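You operate a simulated robot arm through the tools that you are given. There is no shell and no other tool.

Carry out the task below with a simulated robot arm. There is one attempt and no reset: what you move stays moved.

## Task
Snap a chalk line along row B of the blue grid.
Fine: turn the winding knob right back, slide the reel to row B, stand the line block in socket B, wind the line tight, press the orange button; one line, two presses at most. Set down upright: line block.

Only the result counts: the job must be done as asked and must still hold three seconds after the hand-in. Knocking over, shifting, dropping, spilling or breaking anything else fails it.

## Robot
A 7-joint arm with a two-finger gripper, fixed in place. Base frame: the origin is on the floor under the middle of its stand, x ahead of it, y to its left, z up; the work surface is at about z = 0.84. Readings come in m, degrees, newtons and seconds.
With the tool pointing down near the work surface it reaches from about 0.36 to 0.78 m from the base axis. Its first joint turns from -143.0 to 143.0 degrees. Payload 2.45 kg.
The tool frame sits at the grasp point between the pads (the TCP): z along the fingers, y along the line on which they close. The tips reach 0.026 m beyond it. The gripper opens to 0.096 m; its body begins 0.069 m behind the TCP.
Orientation is that of the tool frame in the base frame, as [roll, pitch, yaw] about the fixed x, y, z axes, in that order (R = Rz(yaw) Ry(pitch) Rx(roll)). With the fingers straight down and closing along the base's y, the tool's x points along the base's -x, its y along +y and its z along -z.

## Interface
- The arm moves only by the tool jog_arm. Its argument "motion" is one flat list of numbers, 7 for each row, row after row: the shift along the tool's x, y, z in units of 300 mm (1.0 is 300 mm), then the turn, a rotation vector about the tool's x, y, z in units of 60 degrees (1.0 is 60 degrees), then the opening, from 0 (shut) to 1 (fully open). In form: [x, y, z, rx, ry, rz, claw, x, y, z, rx, ry, rz, claw, ...]. A call has 1 to 20 rows; each row is the pose to reach, as a shift and turn from the pose commanded when the call began, along the tool's axes at that moment. A call with a number of a shift or a turn outside -1 to 1 is refused whole. Each row takes 0.2 s and may step no farther than 0.05 m and 8.6 degrees from the row before; otherwise, or with a gripper value out of range, the whole call is refused. Where a pose cannot be reached the arm comes as near as it can. A force on the tool above 40 N (or 10 N above the force at the start of the call, whichever is more), or a blocked arm, ends the call early, and 0.2 s more pass. The fingers move at their own pace (about 0.05 m/s each) and stop on an object; they squeeze with about 28 N. The grip force told is the motor's: it shows also when the fingers shut on nothing. Time passes only in rows, and 0.2 s behind the last, so rows that repeat a pose let the fingers close. It gives the time, the measured TCP pose, the force on the tool (base axes), the opening and the grip force at its end, in the units of the frame above (readings bear some noise), with the torque about the TCP (base axes, N m) and any sound that the robot's microphone picked up.
- Cameras (640 x 400 px; columns grow to the right, rows downward): "scene" is fixed at [0.0505, 0.6534, 1.4672]; the picture's right is [-0.66, -0.75, 0.00], its down [-0.37, 0.32, -0.87] and it looks along [0.66, -0.58, -0.49] (base axes); focal length 356 px, centre (320, 200). "wrist" rides on the gripper at [0.082, 0.003, -0.098] in the tool frame; the picture's right is [-0.04, 1.00, 0.00], its down [-0.73, -0.03, -0.68] and it looks along [-0.68, -0.03, 0.73] (tool axes); focal length 256 px, centre (320, 200). There is no depth. A picture from a camera that has moved, and an enlarged one, comes with that camera's place and axes in the base frame and with its lens. The place of the scene camera against the robot may be out by one fixed shift of up to 0.025 m in any direction.
- get_image(camera): a new picture of that camera. The clock stands still meanwhile.
- slide_trunk(by): slides the trunk up (or, below 0, down) by that many m; the arm rides with it, the base frame stays. It gives what a move gives, with no picture.
- close_up(camera, box): a new picture of the part [left, top, right, bottom] of that camera's present view, enlarged. The clock stands still meanwhile.
- sign_off(): hands the job in; it is judged then, once.

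Places have to be worked out from the pictures, the camera data and where the tool is seen. Open the gripper and draw the arm clear of the work before you hand the job in, unless the task says otherwise.

The tools are called after ">>>" by a JSON object that holds its "op" and its "data". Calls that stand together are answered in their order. jog_arm: Moves the arm, as the interface text tells. Its arguments: {"type":"object","properties":{"motion":{"type":"array","items":{"type":"number"}}},"required":["motion"]} The other tools are called the same way: slide_trunk (by) moves the trunk up or down; get_image (camera) takes a picture; close_up (camera, box) takes an enlarged picture of a part of a camera's view; sign_off () hands the job in.

At the start:

```text
t: 0.0
position: [0.4238, 0.2555, 1.1787]
tool_rot: [-179.9, 0.0, 180.0]
ft_force: [-0.2, -0.2, 0.4]
wrist_torque: [-0.01, 0.0, 0.01]
width: 0.0959
gripper_force: 0.2
trunk travel left (down, up): [-0.575, 0.065]
```

scene: 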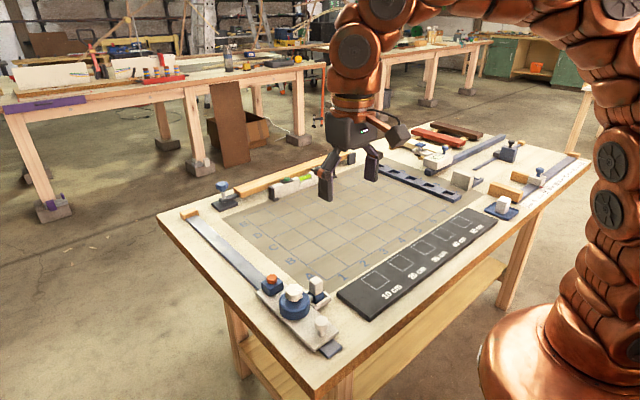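
wrist: 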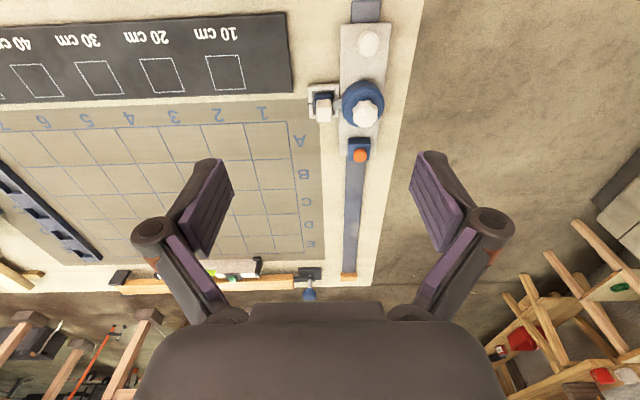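

I start by looking closely at the reel, the grid and the socket strip in both cameras.

>>> {"op": "close_up", "data": {"camera": "scene", "box": [160, 180, 360, 370]}}

>>> {"op": "close_up", "data": {"camera": "scene", "box": [340, 110, 600, 270]}}

>>> {"op": "close_up", "data": {"camera": "wrist", "box": [260, 0, 420, 100]}}

>>> {"op": "close_up", "data": {"camera": "wrist", "box": [0, 90, 420, 310]}}

```text
2.11 times, centred on (260, 275) of scene
camera zoom: at [0.0505, 0.6534, 1.4672], right [-0.66, -0.75, 0.0], down [-0.37, 0.32, -0.87], along [0.66, -0.58, -0.49], focal length 750 px, centre (446, 42)
```

zoom: 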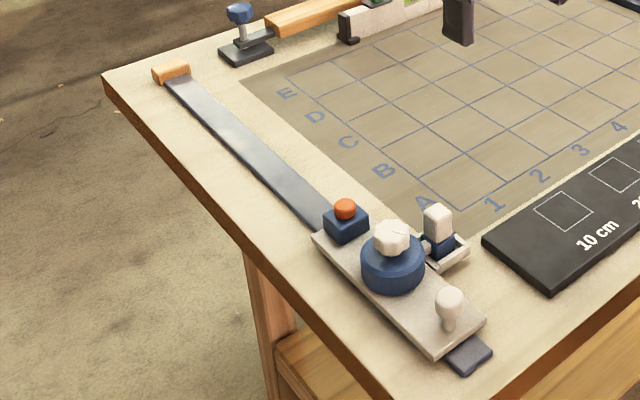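

```text
2.46 times, centred on (470, 190) of scene
camera zoom: at [0.0505, 0.6534, 1.4672], right [-0.66, -0.75, 0.0], down [-0.37, 0.32, -0.87], along [0.66, -0.58, -0.49], focal length 877 px, centre (-49, 225)
```

zoom: 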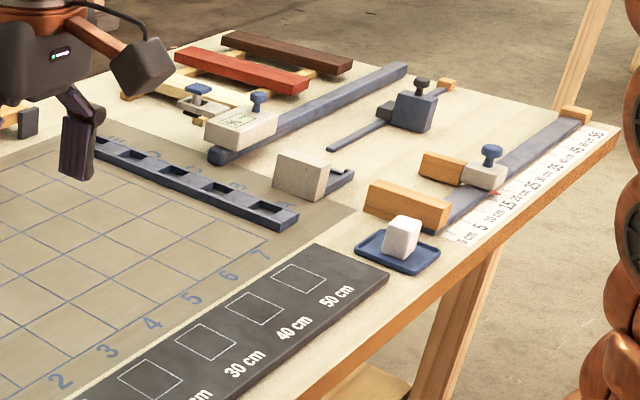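

```text
4.00 times, centred on (340, 50) of wrist
camera zoom: at [0.3427, 0.2599, 1.2778], right [0.04, 1.0, 0.0], down [0.73, -0.03, 0.68], along [0.68, -0.03, -0.73], focal length 1024 px, centre (240, 800)
```

zoom: 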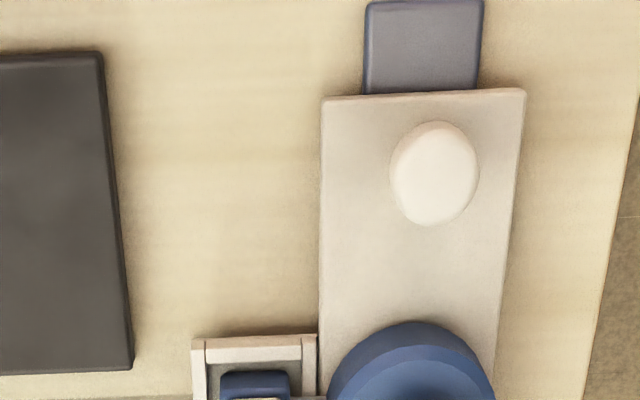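

```text
1.52 times, centred on (210, 200) of wrist
camera zoom: at [0.3427, 0.2599, 1.2778], right [0.04, 1.0, 0.0], down [0.73, -0.03, 0.68], along [0.68, -0.03, -0.73], focal length 390 px, centre (488, 200)
```

zoom: 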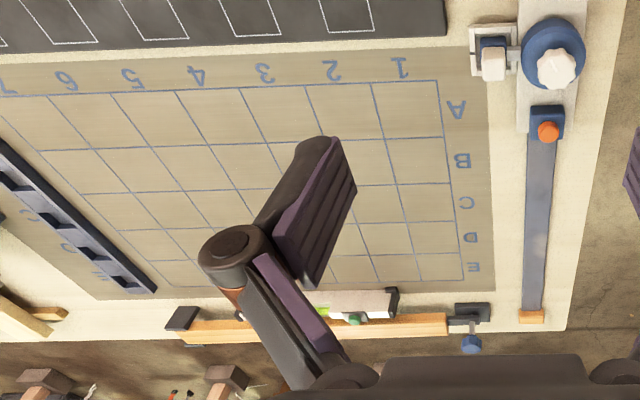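

The reel sits on the left rail near row A with its line block in a side cradle, and the socket strip is at the right edge of the grid at about y = -0.44. I move the hand nearer to the reel for a closer look.

>>> {"op": "jog_arm", "data": {"motion": [-0.06, 0.05, 0.05, 0, 0, 0, 1, -0.12, 0.1, 0.1, 0, 0, 0, 1, -0.18, 0.15, 0.15, 0, 0, 0, 1, -0.24, 0.2, 0.2, 0, 0, 0, 1]}}

>>> {"op": "get_image", "data": {"camera": "wrist"}}

>>> {"op": "close_up", "data": {"camera": "scene", "box": [230, 250, 350, 360]}}

```text
t: 1.0
position: [0.4958, 0.3153, 1.119]
tool_rot: [179.9, 0.0, 180.0]
ft_force: [-1.0, 0.4, -0.1]
wrist_torque: [0.01, 0.0, -0.01]
width: 0.096
gripper_force: 0.1
trunk travel left (down, up): [-0.575, 0.065]
```

```text
taken
camera wrist: at [0.4153, 0.3187, 1.2178], right [0.04, 1.0, 0.0], down [0.73, -0.03, 0.68], along [0.68, -0.03, -0.73], focal length 256 px, centre (320, 200)
```

wrist: 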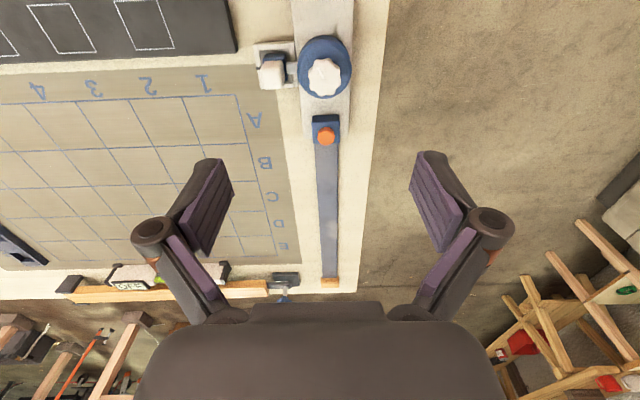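

```text
3.64 times, centred on (290, 305) of scene
camera zoom: at [0.0505, 0.6534, 1.4672], right [-0.66, -0.75, 0.0], down [-0.37, 0.32, -0.87], along [0.66, -0.58, -0.49], focal length 1296 px, centre (429, -182)
```

zoom: 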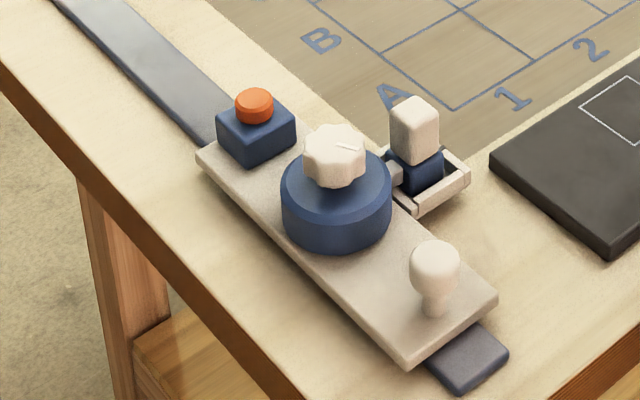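

The two wrist views put the winding knob at about (0.51, 0.319) with its top near z = 0.913. I go down above it to see its mark and the drum more closely.

>>> {"op": "jog_arm", "data": {"motion": [-0.016, 0.004, 0.13, 0, 0, 0, 1, -0.032, 0.008, 0.26, 0, 0, 0, 1, -0.047, 0.012, 0.39, 0, 0, 0, 1]}}

>>> {"op": "get_image", "data": {"camera": "wrist"}}

>>> {"op": "close_up", "data": {"camera": "wrist", "box": [200, 0, 440, 150]}}

```text
t: 1.8
position: [0.5103, 0.3204, 1.003]
tool_rot: [-179.9, 0.0, 179.9]
ft_force: [-0.3, 0.1, 1.0]
wrist_torque: [0.0, -0.06, -0.01]
width: 0.0958
gripper_force: 0.0
trunk travel left (down, up): [-0.575, 0.065]
```

```text
taken
camera wrist: at [0.4295, 0.3242, 1.1009], right [0.04, 1.0, 0.0], down [0.73, -0.03, 0.68], along [0.68, -0.03, -0.73], focal length 256 px, centre (320, 200)
```

wrist: 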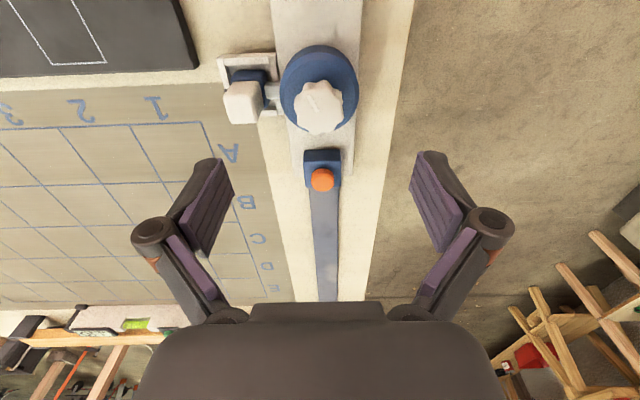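

```text
2.67 times, centred on (320, 75) of wrist
camera zoom: at [0.4295, 0.3242, 1.1009], right [0.04, 1.0, 0.0], down [0.73, -0.03, 0.68], along [0.68, -0.03, -0.73], focal length 683 px, centre (320, 533)
```

zoom: 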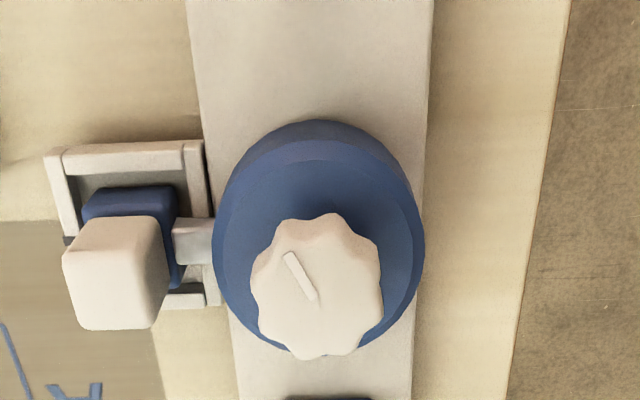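

The knob mark points towards -x,-y, and the line block's white top (≈(0.502, 0.262), z≈0.917) stands close beside the drum. I check the finger geometry from the scene camera before choosing how to grip.

>>> {"op": "close_up", "data": {"camera": "scene", "box": [210, 170, 390, 320]}}

>>> {"op": "get_image", "data": {"camera": "scene"}}

```text
2.67 times, centred on (300, 245) of scene
camera zoom: at [0.0505, 0.6534, 1.4672], right [-0.66, -0.75, 0.0], down [-0.37, 0.32, -0.87], along [0.66, -0.58, -0.49], focal length 950 px, centre (373, 80)
```

zoom: 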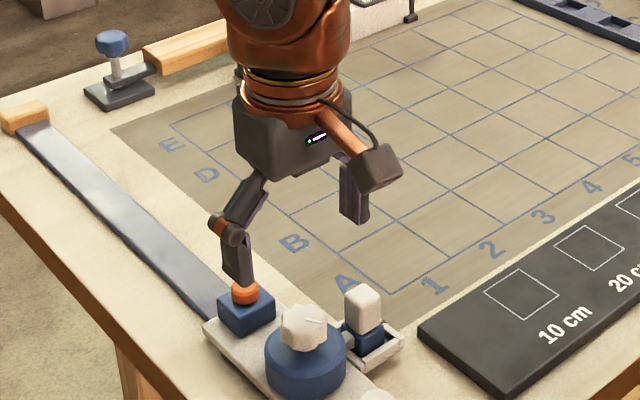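

```text
taken
```

scene: 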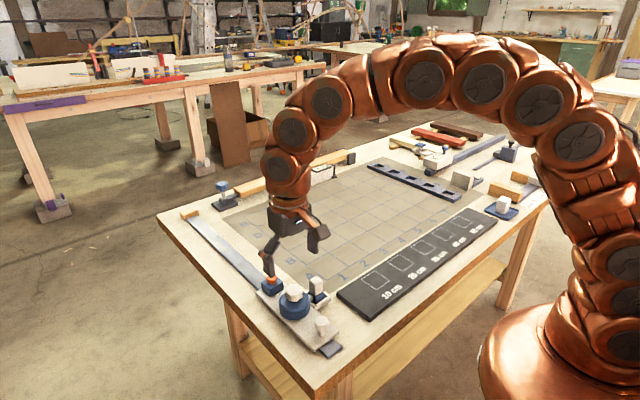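

The scene camera reads roughly 2 cm off vertically, so I rely on the wrist camera. I turn the hand a quarter clockwise (in two calls) so the fingers close along x, clear of the block beside the drum.

>>> {"op": "jog_arm", "data": {"motion": [0, 0, 0, 0, 0, 0.14, 0.7, 0, 0, 0, 0, 0, 0.28, 0.7, 0, 0, 0, 0, 0, 0.42, 0.7, 0, 0, 0, 0, 0, 0.56, 0.7, 0, 0, 0, 0, 0, 0.7, 0.7, 0, 0, 0, 0, 0, 0.84, 0.7, 0, 0, 0, 0, 0, 0.97, 0.7]}}

>>> {"op": "jog_arm", "data": {"motion": [0, 0, 0, 0, 0, 0.14, 0.7, 0, 0, 0, 0, 0, 0.28, 0.7, 0, 0, 0, 0, 0, 0.42, 0.7, 0, 0, 0, 0, 0, 0.53, 0.7]}}

>>> {"op": "get_image", "data": {"camera": "wrist"}}

```text
t: 3.4
position: [0.5107, 0.3204, 1.0025]
tool_rot: [180.0, 0.0, 121.6]
ft_force: [-0.3, 0.1, 0.6]
wrist_torque: [0.01, 0.01, 0.0]
width: 0.0672
gripper_force: 0.1
trunk travel left (down, up): [-0.575, 0.065]
```

```text
t: 4.4
position: [0.51, 0.3199, 1.0031]
tool_rot: [180.0, 0.0, 89.9]
ft_force: [0.7, -0.5, -0.2]
wrist_torque: [0.03, 0.04, -0.02]
width: 0.0675
gripper_force: 0.0
trunk travel left (down, up): [-0.575, 0.065]
```

```text
taken
camera wrist: at [0.5141, 0.4025, 1.101], right [1.0, -0.04, 0.0], down [-0.03, -0.73, 0.68], along [-0.03, -0.68, -0.73], focal length 256 px, centre (320, 200)
```

wrist: 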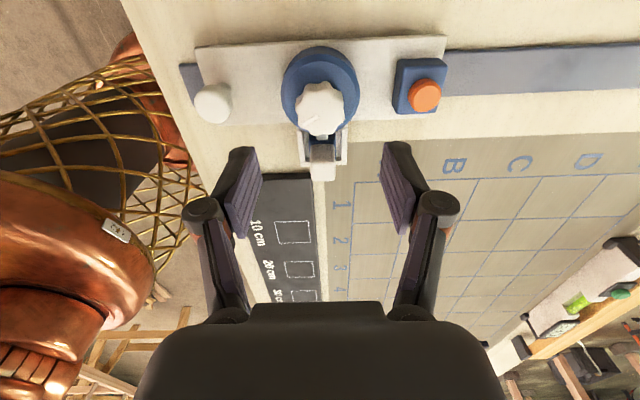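

From this view the knob centre is again near (0.510, 0.321), top z≈0.912, drum top about 0.88. I lower the open fingers around the knob, staying just above the drum.

>>> {"op": "jog_arm", "data": {"motion": [0.003, 0, 0.1, 0, 0, 0, 0.7, 0.003, 0, 0.2, 0, 0, 0, 0.7, 0.003, 0, 0.28, 0, 0, 0, 0.7, 0.003, 0, 0.28, 0, 0, 0, 0.7]}}

>>> {"op": "get_image", "data": {"camera": "wrist"}}

>>> {"op": "close_up", "data": {"camera": "scene", "box": [210, 220, 370, 350]}}

```text
t: 5.4
position: [0.5092, 0.3208, 0.918]
tool_rot: [-180.0, -0.1, 90.0]
ft_force: [0.2, 0.7, -0.8]
wrist_torque: [0.0, 0.03, -0.02]
width: 0.0672
gripper_force: 0.1
trunk travel left (down, up): [-0.575, 0.065]
```

```text
taken
camera wrist: at [0.5143, 0.4021, 1.017], right [1.0, -0.04, 0.0], down [-0.03, -0.73, 0.68], along [-0.03, -0.68, -0.73], focal length 256 px, centre (320, 200)
```

wrist: 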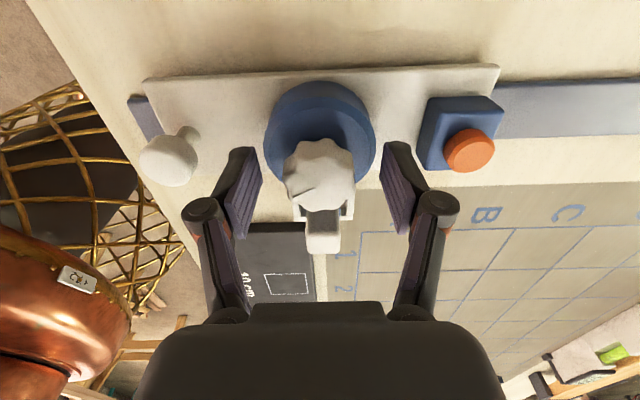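

```text
3.08 times, centred on (290, 285) of scene
camera zoom: at [0.0505, 0.6534, 1.4672], right [-0.66, -0.75, 0.0], down [-0.37, 0.32, -0.87], along [0.66, -0.58, -0.49], focal length 1097 px, centre (412, -62)
```

zoom: 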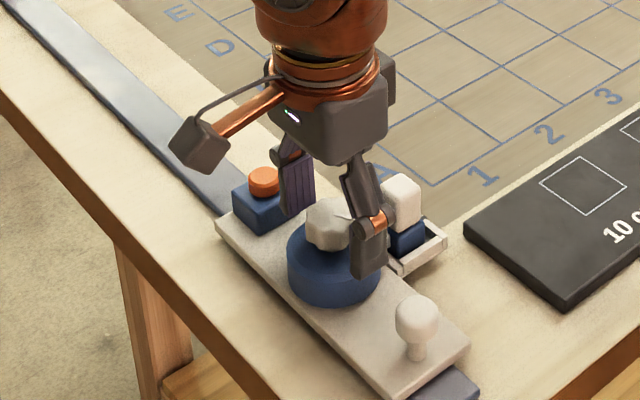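

The fingers straddle the knob, well centred. I close them on the knob and check the grip.

>>> {"op": "jog_arm", "data": {"motion": [0, 0, 0, 0, 0, 0, 0, 0, 0, 0, 0, 0, 0, 0, 0, 0, 0, 0, 0, 0, 0, 0, 0, 0, 0, 0, 0, 0]}}

>>> {"op": "get_image", "data": {"camera": "wrist"}}

>>> {"op": "close_up", "data": {"camera": "scene", "box": [210, 220, 370, 350]}}

```text
t: 6.4
position: [0.5093, 0.3204, 0.9183]
tool_rot: [-180.0, 0.0, 90.0]
ft_force: [-0.2, -1.0, -1.2]
wrist_torque: [-0.03, 0.04, 0.03]
width: 0.0346
gripper_force: 45.0
trunk travel left (down, up): [-0.575, 0.065]
```

```text
taken
camera wrist: at [0.5143, 0.4021, 1.0171], right [1.0, -0.04, 0.0], down [-0.03, -0.73, 0.68], along [-0.03, -0.68, -0.73], focal length 256 px, centre (320, 200)
```

wrist: 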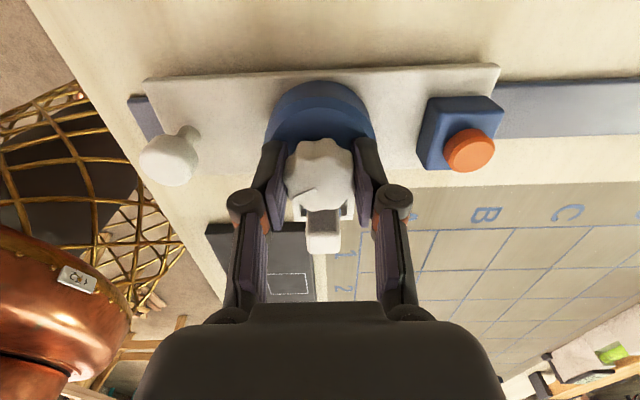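

```text
3.08 times, centred on (290, 285) of scene
camera zoom: at [0.0505, 0.6534, 1.4672], right [-0.66, -0.75, 0.0], down [-0.37, 0.32, -0.87], along [0.66, -0.58, -0.49], focal length 1097 px, centre (412, -62)
```

zoom: 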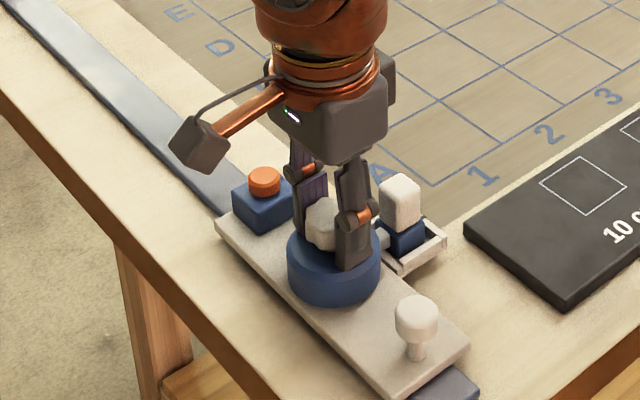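

The knob is held (width 35 mm). I try a small counter-clockwise turn first and read the torque, to find which way is free.

>>> {"op": "jog_arm", "data": {"motion": [0, 0, 0, 0, 0, -0.07, 0, 0, 0, 0, 0, 0, -0.14, 0, 0, 0, 0, 0, 0, -0.14, 0]}}

>>> {"op": "get_image", "data": {"camera": "wrist"}}

```text
t: 7.2
position: [0.5101, 0.3197, 0.9187]
tool_rot: [-179.9, 0.1, 98.4]
ft_force: [1.0, -8.7, -7.4]
wrist_torque: [-0.3, -0.06, -0.01]
width: 0.0344
gripper_force: 44.8
trunk travel left (down, up): [-0.575, 0.065]
```

```text
taken
camera wrist: at [0.5023, 0.4019, 1.017], right [0.99, 0.11, 0.0], down [0.08, -0.73, 0.68], along [0.07, -0.68, -0.73], focal length 256 px, centre (320, 200)
```

wrist: 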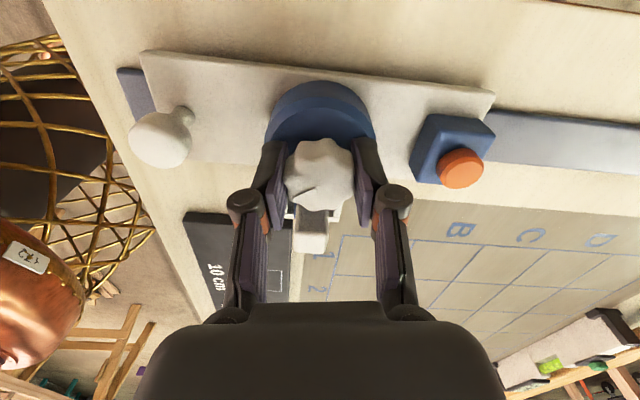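

The knob followed freely (torque about z ≈ 0) through 8°. I continue counter-clockwise, watching torque.

>>> {"op": "jog_arm", "data": {"motion": [0, 0, 0, 0, 0, -0.12, 0, 0, 0, 0, 0, 0, -0.24, 0, 0, 0, 0, 0, 0, -0.36, 0, 0, 0, 0, 0, 0, -0.48, 0, 0, 0, 0, 0, 0, -0.6, 0, 0, 0, 0, 0, 0, -0.7, 0]}}

>>> {"op": "get_image", "data": {"camera": "wrist"}}

>>> {"op": "close_up", "data": {"camera": "scene", "box": [210, 220, 370, 350]}}

```text
t: 8.6
position: [0.5114, 0.32, 0.9186]
tool_rot: [179.9, 0.0, 140.4]
ft_force: [4.6, -19.3, -2.9]
wrist_torque: [0.08, 0.41, -0.01]
width: 0.0344
gripper_force: 44.9
trunk travel left (down, up): [-0.575, 0.065]
```

```text
taken
camera wrist: at [0.4498, 0.3749, 1.0172], right [0.67, 0.74, 0.0], down [0.55, -0.49, 0.68], along [0.51, -0.45, -0.73], focal length 256 px, centre (320, 200)
```

wrist: 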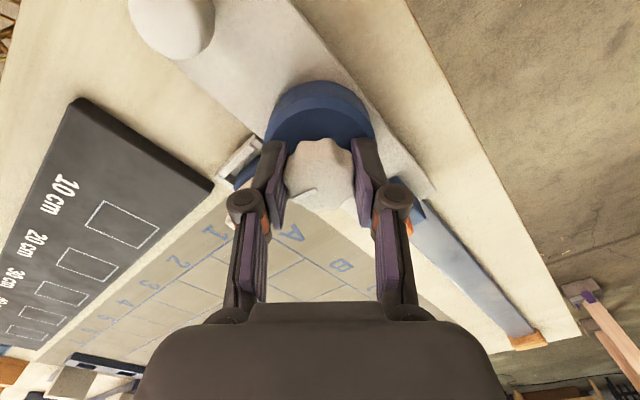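

```text
3.08 times, centred on (290, 285) of scene
camera zoom: at [0.0505, 0.6534, 1.4672], right [-0.66, -0.75, 0.0], down [-0.37, 0.32, -0.87], along [0.66, -0.58, -0.49], focal length 1097 px, centre (412, -62)
```

zoom: 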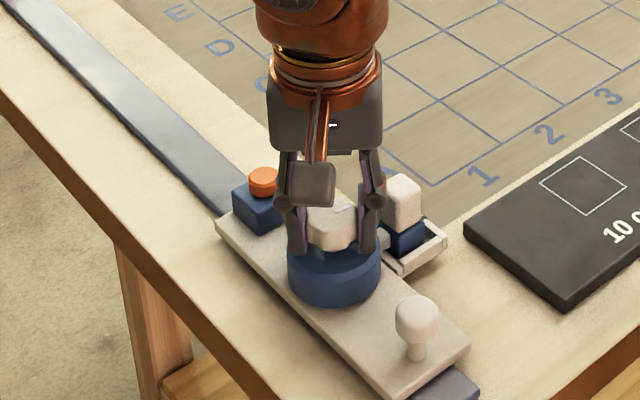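

No stop yet after 50°, but a side force of about 19 N built up from a small centring error. I release slightly and re-grip here to let the fingers re-centre.

>>> {"op": "jog_arm", "data": {"motion": [0, 0, 0, 0, 0, 0, 0.45, 0, 0, 0, 0, 0, 0, 0.45]}}

>>> {"op": "close_up", "data": {"camera": "wrist", "box": [220, 70, 420, 230]}}

```text
t: 9.2
position: [0.5084, 0.3229, 0.9191]
tool_rot: [-180.0, -0.1, 140.4]
ft_force: [0.8, 0.5, 0.1]
wrist_torque: [0.01, 0.0, 0.02]
width: 0.0431
gripper_force: 0.1
trunk travel left (down, up): [-0.575, 0.065]
```

```text
2.50 times, centred on (320, 150) of wrist
camera zoom: at [0.4487, 0.3771, 1.017], right [0.67, 0.74, 0.0], down [0.55, -0.49, 0.68], along [0.51, -0.45, -0.73], focal length 640 px, centre (320, 325)
```

zoom: 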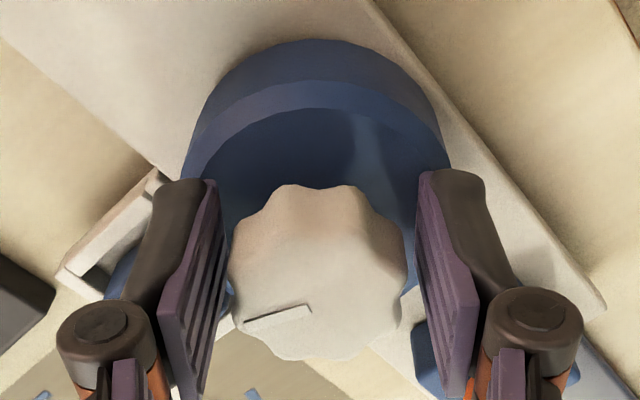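

The knob lies about 4 mm off along the tool's -x direction: its centre is about (0.511, 0.3203). I shift by that and close again.

>>> {"op": "jog_arm", "data": {"motion": [-0.0123, 0, 0, 0, 0, 0, 0.45, -0.0123, 0, 0, 0, 0, 0, 0, -0.0123, 0, 0, 0, 0, 0, 0, -0.0123, 0, 0, 0, 0, 0, 0]}}

```text
t: 10.2
position: [0.5127, 0.3181, 0.9191]
tool_rot: [-180.0, -0.1, 140.3]
ft_force: [0.3, 0.0, 0.7]
wrist_torque: [-0.1, -0.04, -0.01]
width: 0.0344
gripper_force: 44.4
trunk travel left (down, up): [-0.575, 0.065]
```

Grip is re-centred with no side force. I keep turning counter-clockwise.

>>> {"op": "jog_arm", "data": {"motion": [0, 0, 0, 0, 0, -0.13, 0, 0, 0, 0, 0, 0, -0.26, 0, 0, 0, 0, 0, 0, -0.39, 0]}}

>>> {"op": "get_image", "data": {"camera": "wrist"}}

>>> {"op": "close_up", "data": {"camera": "scene", "box": [210, 220, 370, 350]}}

```text
t: 11.0
position: [0.5125, 0.3191, 0.9166]
tool_rot: [179.9, -0.1, 164.0]
ft_force: [-0.9, -0.5, 9.6]
wrist_torque: [0.27, 1.06, -0.03]
width: 0.0345
gripper_force: 45.4
trunk travel left (down, up): [-0.575, 0.065]
```

```text
taken
camera wrist: at [0.4351, 0.3455, 1.0164], right [0.32, 0.95, 0.0], down [0.7, -0.23, 0.68], along [0.65, -0.21, -0.73], focal length 256 px, centre (320, 200)
```

wrist: 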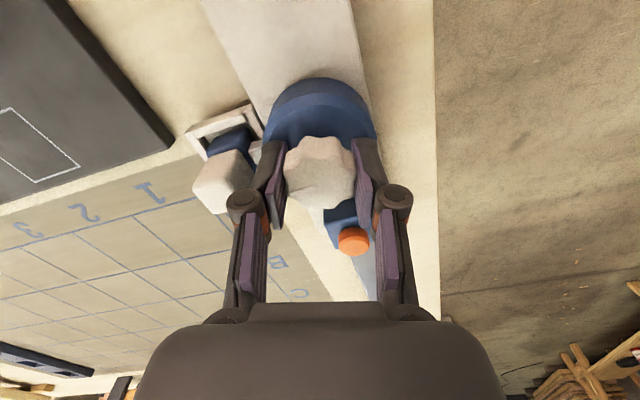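

```text
3.08 times, centred on (290, 285) of scene
camera zoom: at [0.0505, 0.6534, 1.4672], right [-0.66, -0.75, 0.0], down [-0.37, 0.32, -0.87], along [0.66, -0.58, -0.49], focal length 1097 px, centre (412, -62)
```

zoom: 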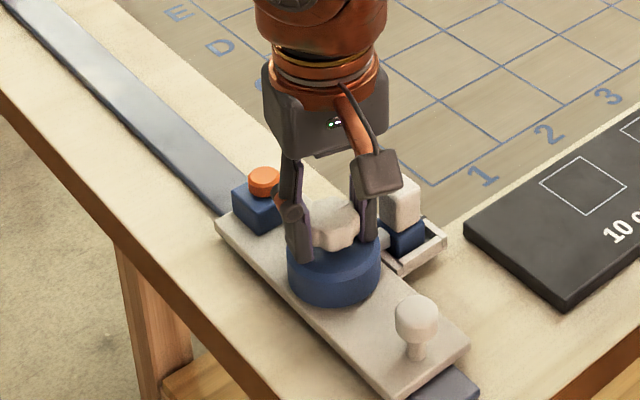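

The block passes the finger with clearance and the knob still turns; some axial load shows. I relax the grip briefly and re-grip before continuing.

>>> {"op": "jog_arm", "data": {"motion": [0, 0, 0, 0, 0, 0, 0.42, 0, 0, 0, 0, 0, 0, 0.42]}}

>>> {"op": "close_up", "data": {"camera": "wrist", "box": [180, 70, 420, 230]}}

```text
t: 11.6
position: [0.5122, 0.3192, 0.9173]
tool_rot: [180.0, 0.0, 163.7]
ft_force: [0.1, 0.1, 5.1]
wrist_torque: [0.04, 0.0, -0.02]
width: 0.0407
gripper_force: 0.0
trunk travel left (down, up): [-0.575, 0.065]
```

```text
2.50 times, centred on (300, 150) of wrist
camera zoom: at [0.4353, 0.3455, 1.0156], right [0.32, 0.95, 0.0], down [0.7, -0.23, 0.68], along [0.64, -0.21, -0.73], focal length 640 px, centre (370, 325)
```

zoom: 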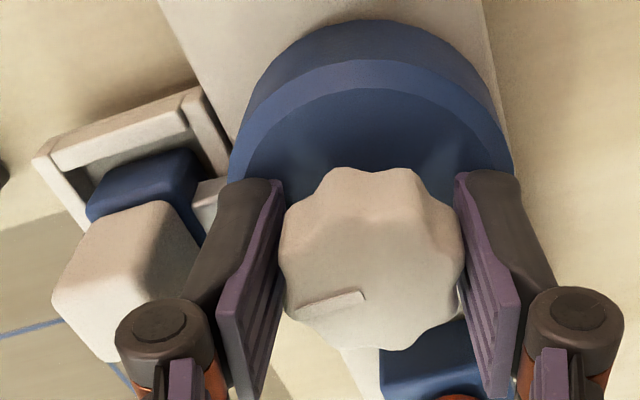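

With the grip open there is still 5 N upward, so the fingertips were touching the drum top. I raise 4 mm, re-grip and continue turning.

>>> {"op": "jog_arm", "data": {"motion": [0, 0, -0.014, 0, 0, 0, 0.42, 0, 0, -0.014, 0, 0, 0, 0, 0, 0, -0.014, 0, 0, 0, 0, 0, 0, -0.014, 0, 0, 0, 0]}}

>>> {"op": "jog_arm", "data": {"motion": [0, 0, 0, 0, 0, -0.13, 0, 0, 0, 0, 0, 0, -0.26, 0, 0, 0, 0, 0, 0, -0.39, 0, 0, 0, 0, 0, 0, -0.52, 0]}}

>>> {"op": "get_image", "data": {"camera": "wrist"}}

```text
t: 12.6
position: [0.5135, 0.3188, 0.9206]
tool_rot: [180.0, -0.1, 163.9]
ft_force: [-1.1, 1.2, -3.2]
wrist_torque: [0.04, 0.26, -0.02]
width: 0.0347
gripper_force: 44.9
trunk travel left (down, up): [-0.575, 0.065]
```

```text
t: 13.6
position: [0.5125, 0.3202, 0.9213]
tool_rot: [179.9, 0.0, -164.8]
ft_force: [-2.3, 17.1, -16.6]
wrist_torque: [0.45, 0.07, -0.04]
width: 0.0344
gripper_force: 45.0
trunk travel left (down, up): [-0.575, 0.065]
```

```text
taken
camera wrist: at [0.4342, 0.3027, 1.02], right [-0.22, 0.98, 0.0], down [0.72, 0.16, 0.68], along [0.66, 0.15, -0.73], focal length 256 px, centre (320, 200)
```

wrist: 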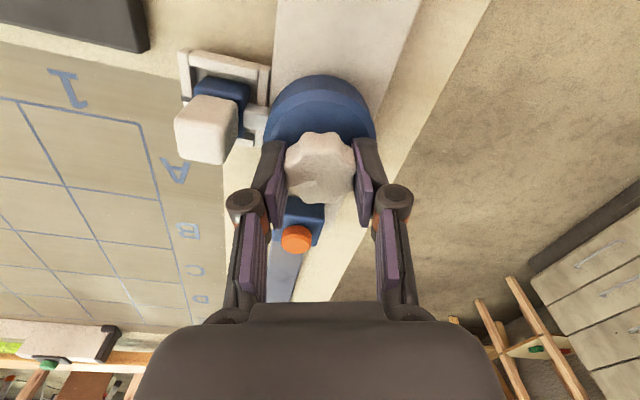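

Turned about 105° in total with no stop yet. I relieve the grip and keep going the same way.

>>> {"op": "jog_arm", "data": {"motion": [0, 0, 0, 0, 0, 0, 0.42, 0, 0, 0, 0, 0, 0, 0.42, 0, 0, 0, 0, 0, 0, 0, 0, 0, 0, 0, 0, 0, 0, 0, 0, 0, 0, 0, 0, 0]}}

>>> {"op": "jog_arm", "data": {"motion": [0, 0, 0, 0, 0, -0.13, 0, 0, 0, 0, 0, 0, -0.26, 0, 0, 0, 0, 0, 0, -0.39, 0, 0, 0, 0, 0, 0, -0.52, 0, 0, 0, 0, 0, 0, -0.65, 0, 0, 0, 0, 0, 0, -0.78, 0]}}

>>> {"op": "get_image", "data": {"camera": "wrist"}}

```text
t: 14.8
position: [0.5125, 0.3203, 0.9218]
tool_rot: [-180.0, 0.3, -165.0]
ft_force: [-0.6, 20.1, 13.5]
wrist_torque: [0.47, 0.06, -0.02]
width: 0.0347
gripper_force: 44.8
trunk travel left (down, up): [-0.575, 0.065]
```

```text
t: 16.2
position: [0.514, 0.3215, 0.923]
tool_rot: [180.0, 0.3, -121.4]
ft_force: [-1.7, 10.5, -0.8]
wrist_torque: [0.34, 0.49, -0.01]
width: 0.0347
gripper_force: 44.8
trunk travel left (down, up): [-0.575, 0.065]
stopped in row 6: the force on the tool passed its limit at 41 N (the readings are from after the stop); the commanded pose is now the measured one
```

```text
taken
camera wrist: at [0.4682, 0.2531, 1.0211], right [-0.83, 0.55, 0.0], down [0.4, 0.61, 0.68], along [0.38, 0.57, -0.73], focal length 256 px, centre (320, 200)
```

wrist: 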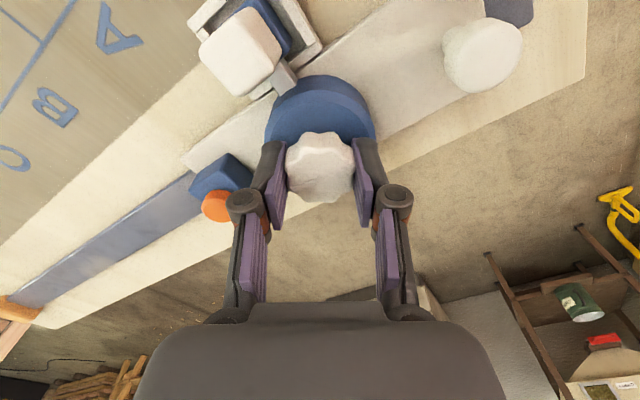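

The call stopped on a side force of 41 N; I check whether the knob followed the fingers.

>>> {"op": "close_up", "data": {"camera": "wrist", "box": [220, 70, 420, 230]}}

>>> {"op": "close_up", "data": {"camera": "scene", "box": [230, 240, 350, 350]}}

```text
2.50 times, centred on (320, 150) of wrist
camera zoom: at [0.4682, 0.2531, 1.0211], right [-0.83, 0.55, 0.0], down [0.4, 0.61, 0.68], along [0.38, 0.57, -0.73], focal length 640 px, centre (320, 325)
```

zoom: 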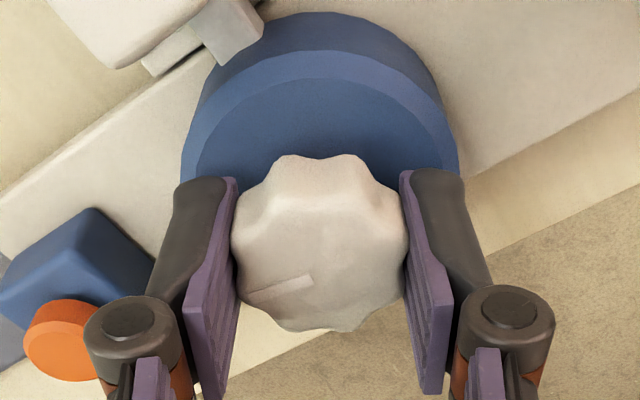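

```text
3.64 times, centred on (290, 295) of scene
camera zoom: at [0.0505, 0.6534, 1.4672], right [-0.66, -0.75, 0.0], down [-0.37, 0.32, -0.87], along [0.66, -0.58, -0.49], focal length 1296 px, centre (429, -146)
```

zoom: 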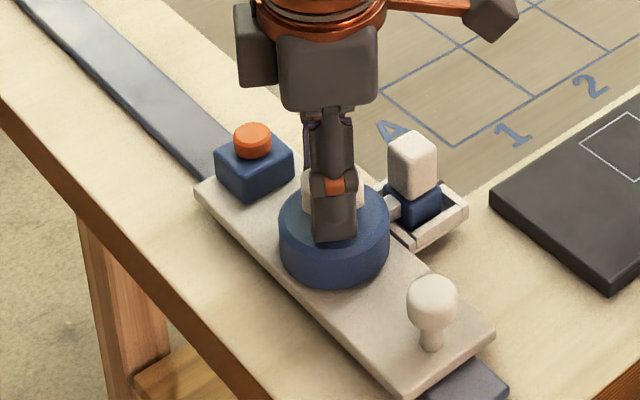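

The mark keeps the same place between the fingers, so the knob has turned about 149° counter-clockwise without meeting a stop; the side load comes from centring in y. I open, see the unloaded pose, and re-grip at y≈0.3203.

>>> {"op": "jog_arm", "data": {"motion": [0, 0, 0, 0, 0, 0, 0.45, 0, 0, 0, 0, 0, 0, 0.45, 0, 0, 0, 0, 0, 0, 0.45]}}

>>> {"op": "jog_arm", "data": {"motion": [0.0034, -0.002, 0, 0, 0, 0, 0.45, 0.0034, -0.002, 0, 0, 0, 0, 0, 0.0034, -0.002, 0, 0, 0, 0, 0, 0.0034, -0.002, 0, 0, 0, 0, 0]}}

```text
t: 17.0
position: [0.5135, 0.3198, 0.9225]
tool_rot: [180.0, 0.3, -121.2]
ft_force: [0.6, 0.3, -0.1]
wrist_torque: [-0.01, 0.0, 0.02]
width: 0.0432
gripper_force: 0.1
trunk travel left (down, up): [-0.575, 0.065]
```

```text
t: 18.0
position: [0.5125, 0.3207, 0.923]
tool_rot: [180.0, 0.1, -121.2]
ft_force: [-4.1, 4.6, 4.4]
wrist_torque: [0.0, 0.24, 0.0]
width: 0.0349
gripper_force: 44.7
trunk travel left (down, up): [-0.575, 0.065]
```

Light side forces only now. I continue the counter-clockwise turn.

>>> {"op": "jog_arm", "data": {"motion": [0, 0, 0, 0, 0, -0.13, 0, 0, 0, 0, 0, 0, -0.26, 0, 0, 0, 0, 0, 0, -0.39, 0, 0, 0, 0, 0, 0, -0.52, 0, 0, 0, 0, 0, 0, -0.65, 0]}}

>>> {"op": "get_image", "data": {"camera": "wrist"}}

```text
t: 19.2
position: [0.5123, 0.3201, 0.9221]
tool_rot: [-179.8, 0.2, -82.1]
ft_force: [-1.6, -0.4, -1.7]
wrist_torque: [0.05, 0.08, -0.73]
width: 0.0348
gripper_force: 45.1
trunk travel left (down, up): [-0.575, 0.065]
```

```text
taken
camera wrist: at [0.5211, 0.2381, 1.0211], right [-1.0, -0.1, 0.0], down [-0.07, 0.73, 0.68], along [-0.07, 0.68, -0.73], focal length 256 px, centre (320, 200)
```

wrist: 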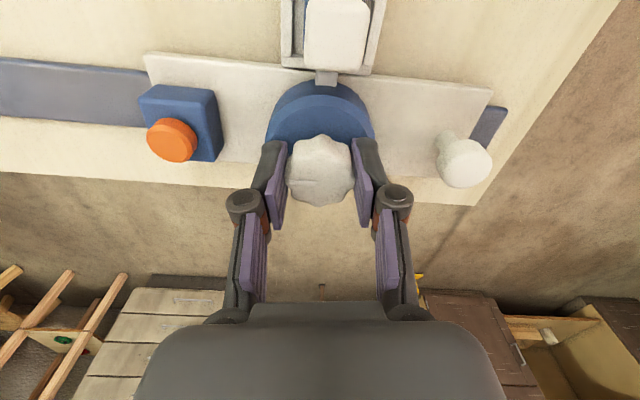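

A torque of -0.73 N m about z has appeared, opposing the turn: a stop or the line tightening. I look at whether the knob slipped in the fingers.

>>> {"op": "close_up", "data": {"camera": "wrist", "box": [220, 0, 420, 230]}}

>>> {"op": "close_up", "data": {"camera": "scene", "box": [230, 240, 350, 350]}}

```text
1.74 times, centred on (320, 115) of wrist
camera zoom: at [0.5211, 0.2381, 1.0211], right [-1.0, -0.1, 0.0], down [-0.07, 0.73, 0.68], along [-0.07, 0.68, -0.73], focal length 445 px, centre (320, 348)
```

zoom: 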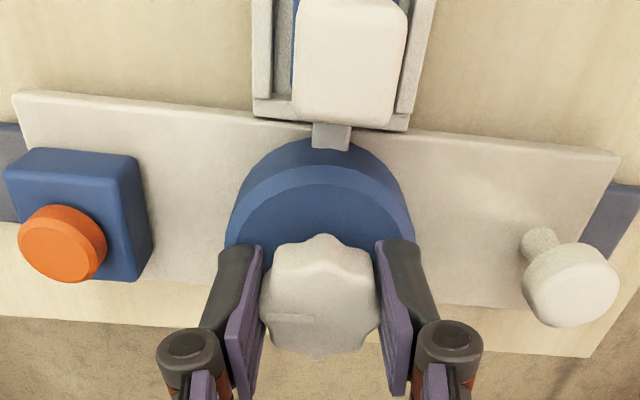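

```text
3.64 times, centred on (290, 295) of scene
camera zoom: at [0.0505, 0.6534, 1.4672], right [-0.66, -0.75, 0.0], down [-0.37, 0.32, -0.87], along [0.66, -0.58, -0.49], focal length 1296 px, centre (429, -146)
```

zoom: 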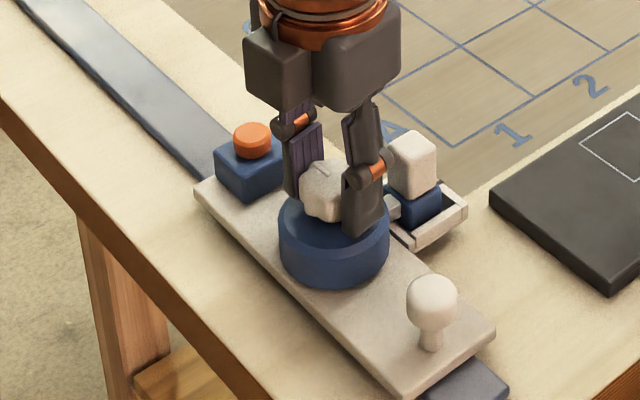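

The mark shifted about 17° relative to the fingers, so the knob reached a hard stop (mark now pointing about +x) while the fingers slipped. I re-grip and push once more the same way to make sure it is right at the stop.

>>> {"op": "jog_arm", "data": {"motion": [0, 0, 0, 0, 0, 0, 0.45, 0, 0, 0, 0, 0, 0, 0.45, 0, 0, 0, 0, 0, 0, 0, 0, 0, 0, 0, 0, 0, 0, 0, 0, 0, 0, 0, 0, 0]}}

>>> {"op": "close_up", "data": {"camera": "wrist", "box": [220, 70, 420, 230]}}

>>> {"op": "jog_arm", "data": {"motion": [0, 0, 0, 0, 0, -0.1, 0, 0, 0, 0, 0, 0, -0.2, 0, 0, 0, 0, 0, 0, -0.3, 0]}}

>>> {"op": "close_up", "data": {"camera": "wrist", "box": [220, 70, 420, 230]}}

```text
t: 20.4
position: [0.5115, 0.3184, 0.9227]
tool_rot: [-179.9, 0.1, -82.2]
ft_force: [-2.9, -0.9, 4.2]
wrist_torque: [-0.11, 0.1, -0.03]
width: 0.0347
gripper_force: 44.9
trunk travel left (down, up): [-0.575, 0.065]
```

```text
2.50 times, centred on (320, 150) of wrist
camera zoom: at [0.5206, 0.2381, 1.0214], right [-1.0, -0.1, 0.0], down [-0.07, 0.73, 0.68], along [-0.06, 0.68, -0.73], focal length 640 px, centre (320, 325)
```

zoom: 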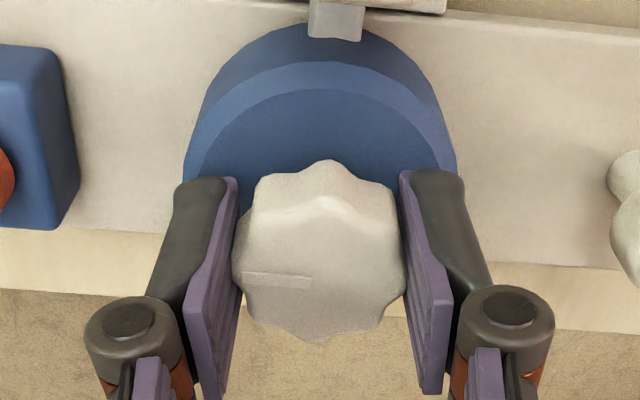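

```text
t: 21.2
position: [0.5123, 0.3185, 0.9224]
tool_rot: [-179.9, 0.1, -64.1]
ft_force: [-1.8, -0.7, 1.2]
wrist_torque: [0.07, 0.02, -0.71]
width: 0.0349
gripper_force: 44.9
trunk travel left (down, up): [-0.575, 0.065]
```

```text
2.50 times, centred on (320, 150) of wrist
camera zoom: at [0.5455, 0.2437, 1.0209], right [-0.92, -0.4, 0.0], down [-0.29, 0.67, 0.68], along [-0.27, 0.62, -0.73], focal length 640 px, centre (320, 325)
```

zoom: 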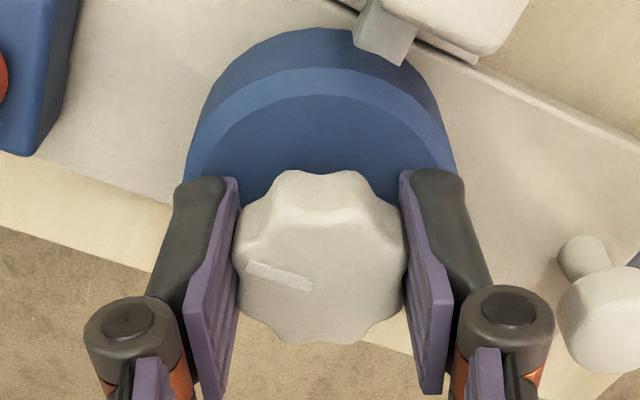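

The mark again stayed fixed in space while the fingers slipped by 18°: the knob is hard against its back stop. I open slightly and lift straight off.

>>> {"op": "jog_arm", "data": {"motion": [0, 0, 0, 0, 0, 0, 0.5, 0, 0, 0, 0, 0, 0, 0.5, 0, 0, -0.12, 0, 0, 0, 0.5, 0, 0, -0.26, 0, 0, 0, 0.5, 0, 0, -0.4, 0, 0, 0, 0.5]}}

>>> {"op": "get_image", "data": {"camera": "wrist"}}

```text
t: 22.4
position: [0.5116, 0.3193, 1.0399]
tool_rot: [-180.0, 0.2, -64.2]
ft_force: [0.4, 0.1, 0.3]
wrist_torque: [-0.02, 0.02, -0.02]
width: 0.0479
gripper_force: 0.0
trunk travel left (down, up): [-0.575, 0.065]
```

```text
taken
camera wrist: at [0.5451, 0.2456, 1.1393], right [-0.92, -0.4, 0.0], down [-0.29, 0.67, 0.68], along [-0.27, 0.62, -0.73], focal length 256 px, centre (320, 200)
```

wrist: 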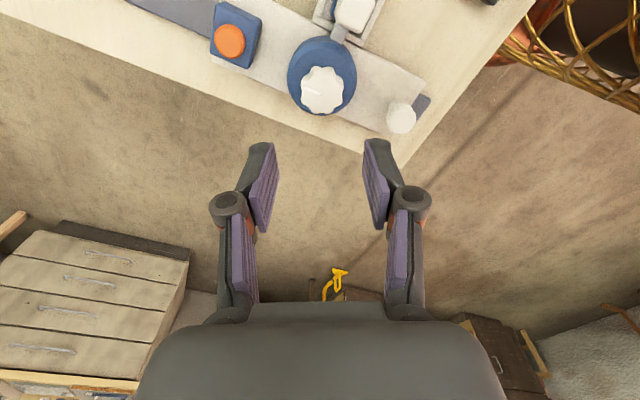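

The reel is free of the hand. I locate the slide handle's head at about (0.4225, 0.320, 0.892) from three views; I move above it and turn the hand so the fingers close along x.

>>> {"op": "jog_arm", "data": {"motion": [-0.033, 0.067, 0, 0, 0, 0.108, 0.65, -0.066, 0.133, 0, 0, 0, 0.215, 0.65, -0.099, 0.2, 0, 0, 0, 0.323, 0.65, -0.131, 0.266, 0, 0, 0, 0.43, 0.65]}}

>>> {"op": "get_image", "data": {"camera": "wrist"}}

```text
t: 23.4
position: [0.4258, 0.3178, 1.0402]
tool_rot: [179.9, 0.2, -90.1]
ft_force: [0.0, 0.6, 0.6]
wrist_torque: [-0.01, -0.01, -0.05]
width: 0.0626
gripper_force: 0.0
trunk travel left (down, up): [-0.575, 0.065]
```

```text
taken
camera wrist: at [0.4223, 0.238, 1.1403], right [-1.0, 0.04, 0.0], down [0.03, 0.73, 0.68], along [0.03, 0.68, -0.73], focal length 256 px, centre (320, 200)
```

wrist: 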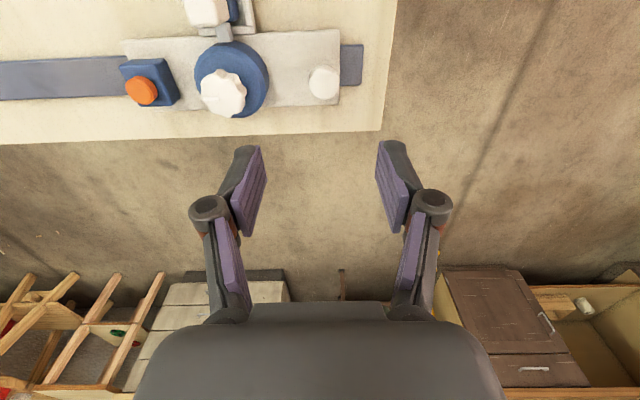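

The handle head is right under the tool at (0.4233, 0.3206). I lower to put the pads around its head.

>>> {"op": "jog_arm", "data": {"motion": [-0.002, 0.0067, 0.12, 0, 0, 0, 0.65, -0.002, 0.0067, 0.24, 0, 0, 0, 0.65, -0.002, 0.0067, 0.36, 0, 0, 0, 0.65, -0.002, 0.0067, 0.47, 0, 0, 0, 0.65]}}

>>> {"op": "get_image", "data": {"camera": "wrist"}}

>>> {"op": "close_up", "data": {"camera": "scene", "box": [230, 240, 370, 360]}}

```text
t: 24.4
position: [0.4234, 0.3178, 0.9035]
tool_rot: [180.0, 0.2, -89.9]
ft_force: [0.7, 0.2, 0.2]
wrist_torque: [0.02, 0.01, -0.01]
width: 0.0625
gripper_force: 0.0
trunk travel left (down, up): [-0.575, 0.065]
```

```text
taken
camera wrist: at [0.4209, 0.2362, 1.0015], right [-1.0, 0.04, 0.0], down [0.03, 0.73, 0.68], along [0.03, 0.68, -0.73], focal length 256 px, centre (320, 200)
```

wrist: 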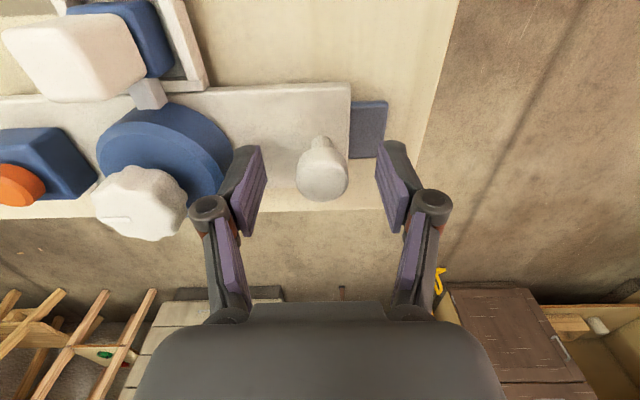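

```text
3.33 times, centred on (300, 300) of scene
camera zoom: at [0.0505, 0.6534, 1.4672], right [-0.66, -0.75, 0.0], down [-0.37, 0.32, -0.87], along [0.66, -0.58, -0.49], focal length 1188 px, centre (387, -133)
```

zoom: 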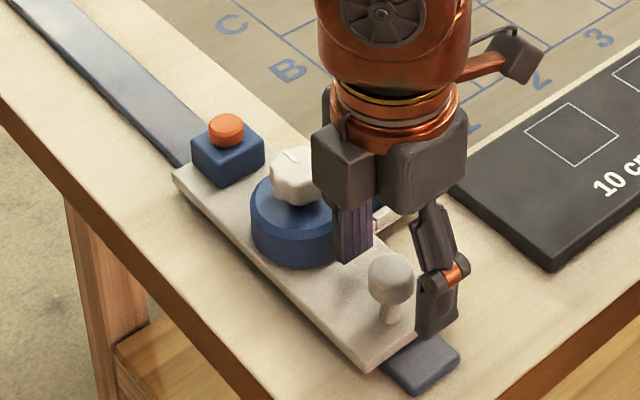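

The pads are around the handle head. I go 6 mm lower and close on it.

>>> {"op": "jog_arm", "data": {"motion": [0, 0, 0.02, 0, 0, 0, 0.65, 0, 0, 0.02, 0, 0, 0, 0, 0, 0, 0.02, 0, 0, 0, 0, 0, 0, 0.02, 0, 0, 0, 0, 0, 0, 0.02, 0, 0, 0, 0]}}

>>> {"op": "get_image", "data": {"camera": "wrist"}}

```text
t: 25.6
position: [0.4224, 0.3177, 0.8964]
tool_rot: [-180.0, 0.2, -90.0]
ft_force: [-1.2, -0.2, -0.9]
wrist_torque: [-0.07, 0.03, 0.02]
width: 0.0262
gripper_force: 44.8
trunk travel left (down, up): [-0.575, 0.065]
```

```text
taken
camera wrist: at [0.4202, 0.2373, 0.995], right [-1.0, 0.04, 0.0], down [0.03, 0.73, 0.68], along [0.03, 0.68, -0.73], focal length 256 px, centre (320, 200)
```

wrist: 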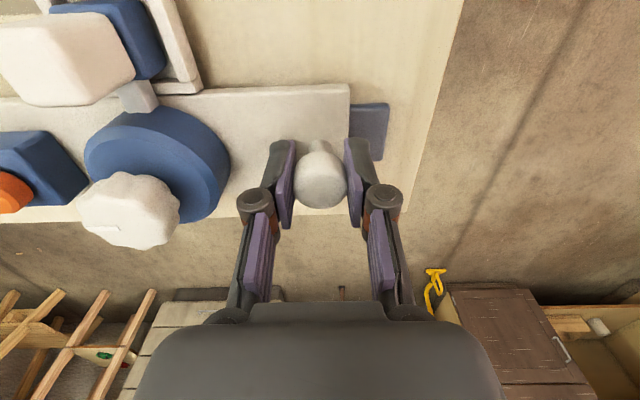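

The handle is gripped firmly (26 mm). The line leaves the reel at the knob's x≈0.512 and row B's centre is near x≈0.6735, so I slide along +x, first 8 cm to see how it moves.

>>> {"op": "jog_arm", "data": {"motion": [0, -0.05, 0, 0, 0, 0, 0, 0, -0.1, 0, 0, 0, 0, 0, 0, -0.15, 0, 0, 0, 0, 0, 0, -0.2, 0, 0, 0, 0, 0, 0, -0.25, 0, 0, 0, 0, 0]}}

>>> {"op": "get_image", "data": {"camera": "wrist"}}

>>> {"op": "get_image", "data": {"camera": "scene"}}

```text
t: 26.8
position: [0.4986, 0.3186, 0.896]
tool_rot: [-179.8, 0.3, -90.0]
ft_force: [2.8, -11.3, 1.1]
wrist_torque: [-0.53, -0.18, 0.05]
width: 0.0266
gripper_force: 45.0
trunk travel left (down, up): [-0.575, 0.065]
```

```text
taken
camera wrist: at [0.495, 0.2372, 0.9948], right [-1.0, 0.04, 0.0], down [0.03, 0.73, 0.68], along [0.03, 0.68, -0.73], focal length 256 px, centre (320, 200)
```

wrist: 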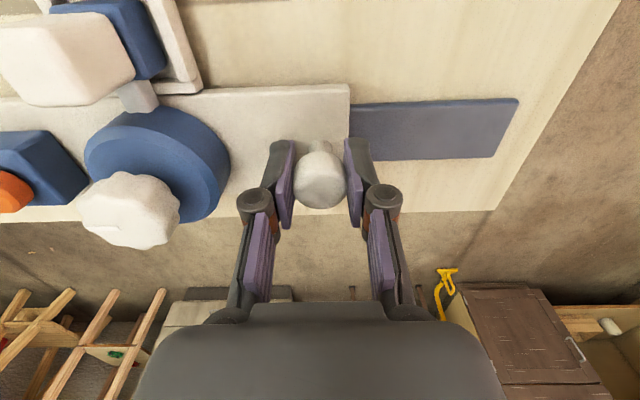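

```text
taken
```

scene: 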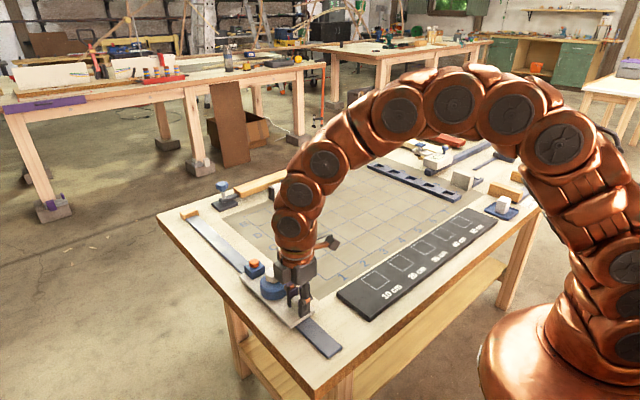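

It slides smoothly. I carry on another 8.6 cm towards row B, easing slightly in y.

>>> {"op": "jog_arm", "data": {"motion": [0.003, -0.05, 0, 0, 0, 0, 0, 0.003, -0.1, 0, 0, 0, 0, 0, 0.003, -0.15, 0, 0, 0, 0, 0, 0.003, -0.2, 0, 0, 0, 0, 0, 0.003, -0.25, 0, 0, 0, 0, 0, 0.003, -0.287, 0, 0, 0, 0, 0, 0.003, -0.287, 0, 0, 0, 0, 0]}}

>>> {"op": "get_image", "data": {"camera": "wrist"}}

>>> {"op": "close_up", "data": {"camera": "scene", "box": [180, 180, 360, 340]}}

```text
t: 28.4
position: [0.5834, 0.3186, 0.8966]
tool_rot: [180.0, 0.1, -89.9]
ft_force: [-1.9, 0.5, 7.5]
wrist_torque: [-0.14, 0.1, -0.05]
width: 0.0265
gripper_force: 45.1
trunk travel left (down, up): [-0.575, 0.065]
```

```text
taken
camera wrist: at [0.58, 0.2373, 0.9947], right [-1.0, 0.04, 0.0], down [0.03, 0.73, 0.68], along [0.03, 0.68, -0.73], focal length 256 px, centre (320, 200)
```

wrist: 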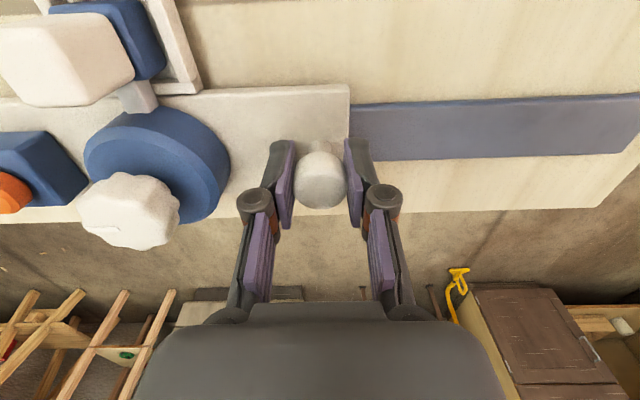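

```text
2.50 times, centred on (270, 260) of scene
camera zoom: at [0.0505, 0.6534, 1.4672], right [-0.66, -0.75, 0.0], down [-0.37, 0.32, -0.87], along [0.66, -0.58, -0.49], focal length 891 px, centre (445, 50)
```

zoom: 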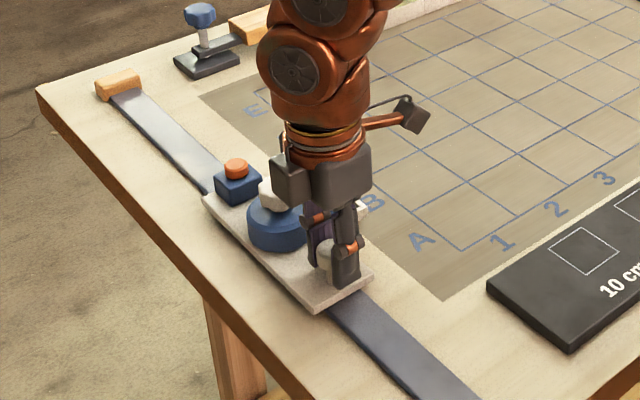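

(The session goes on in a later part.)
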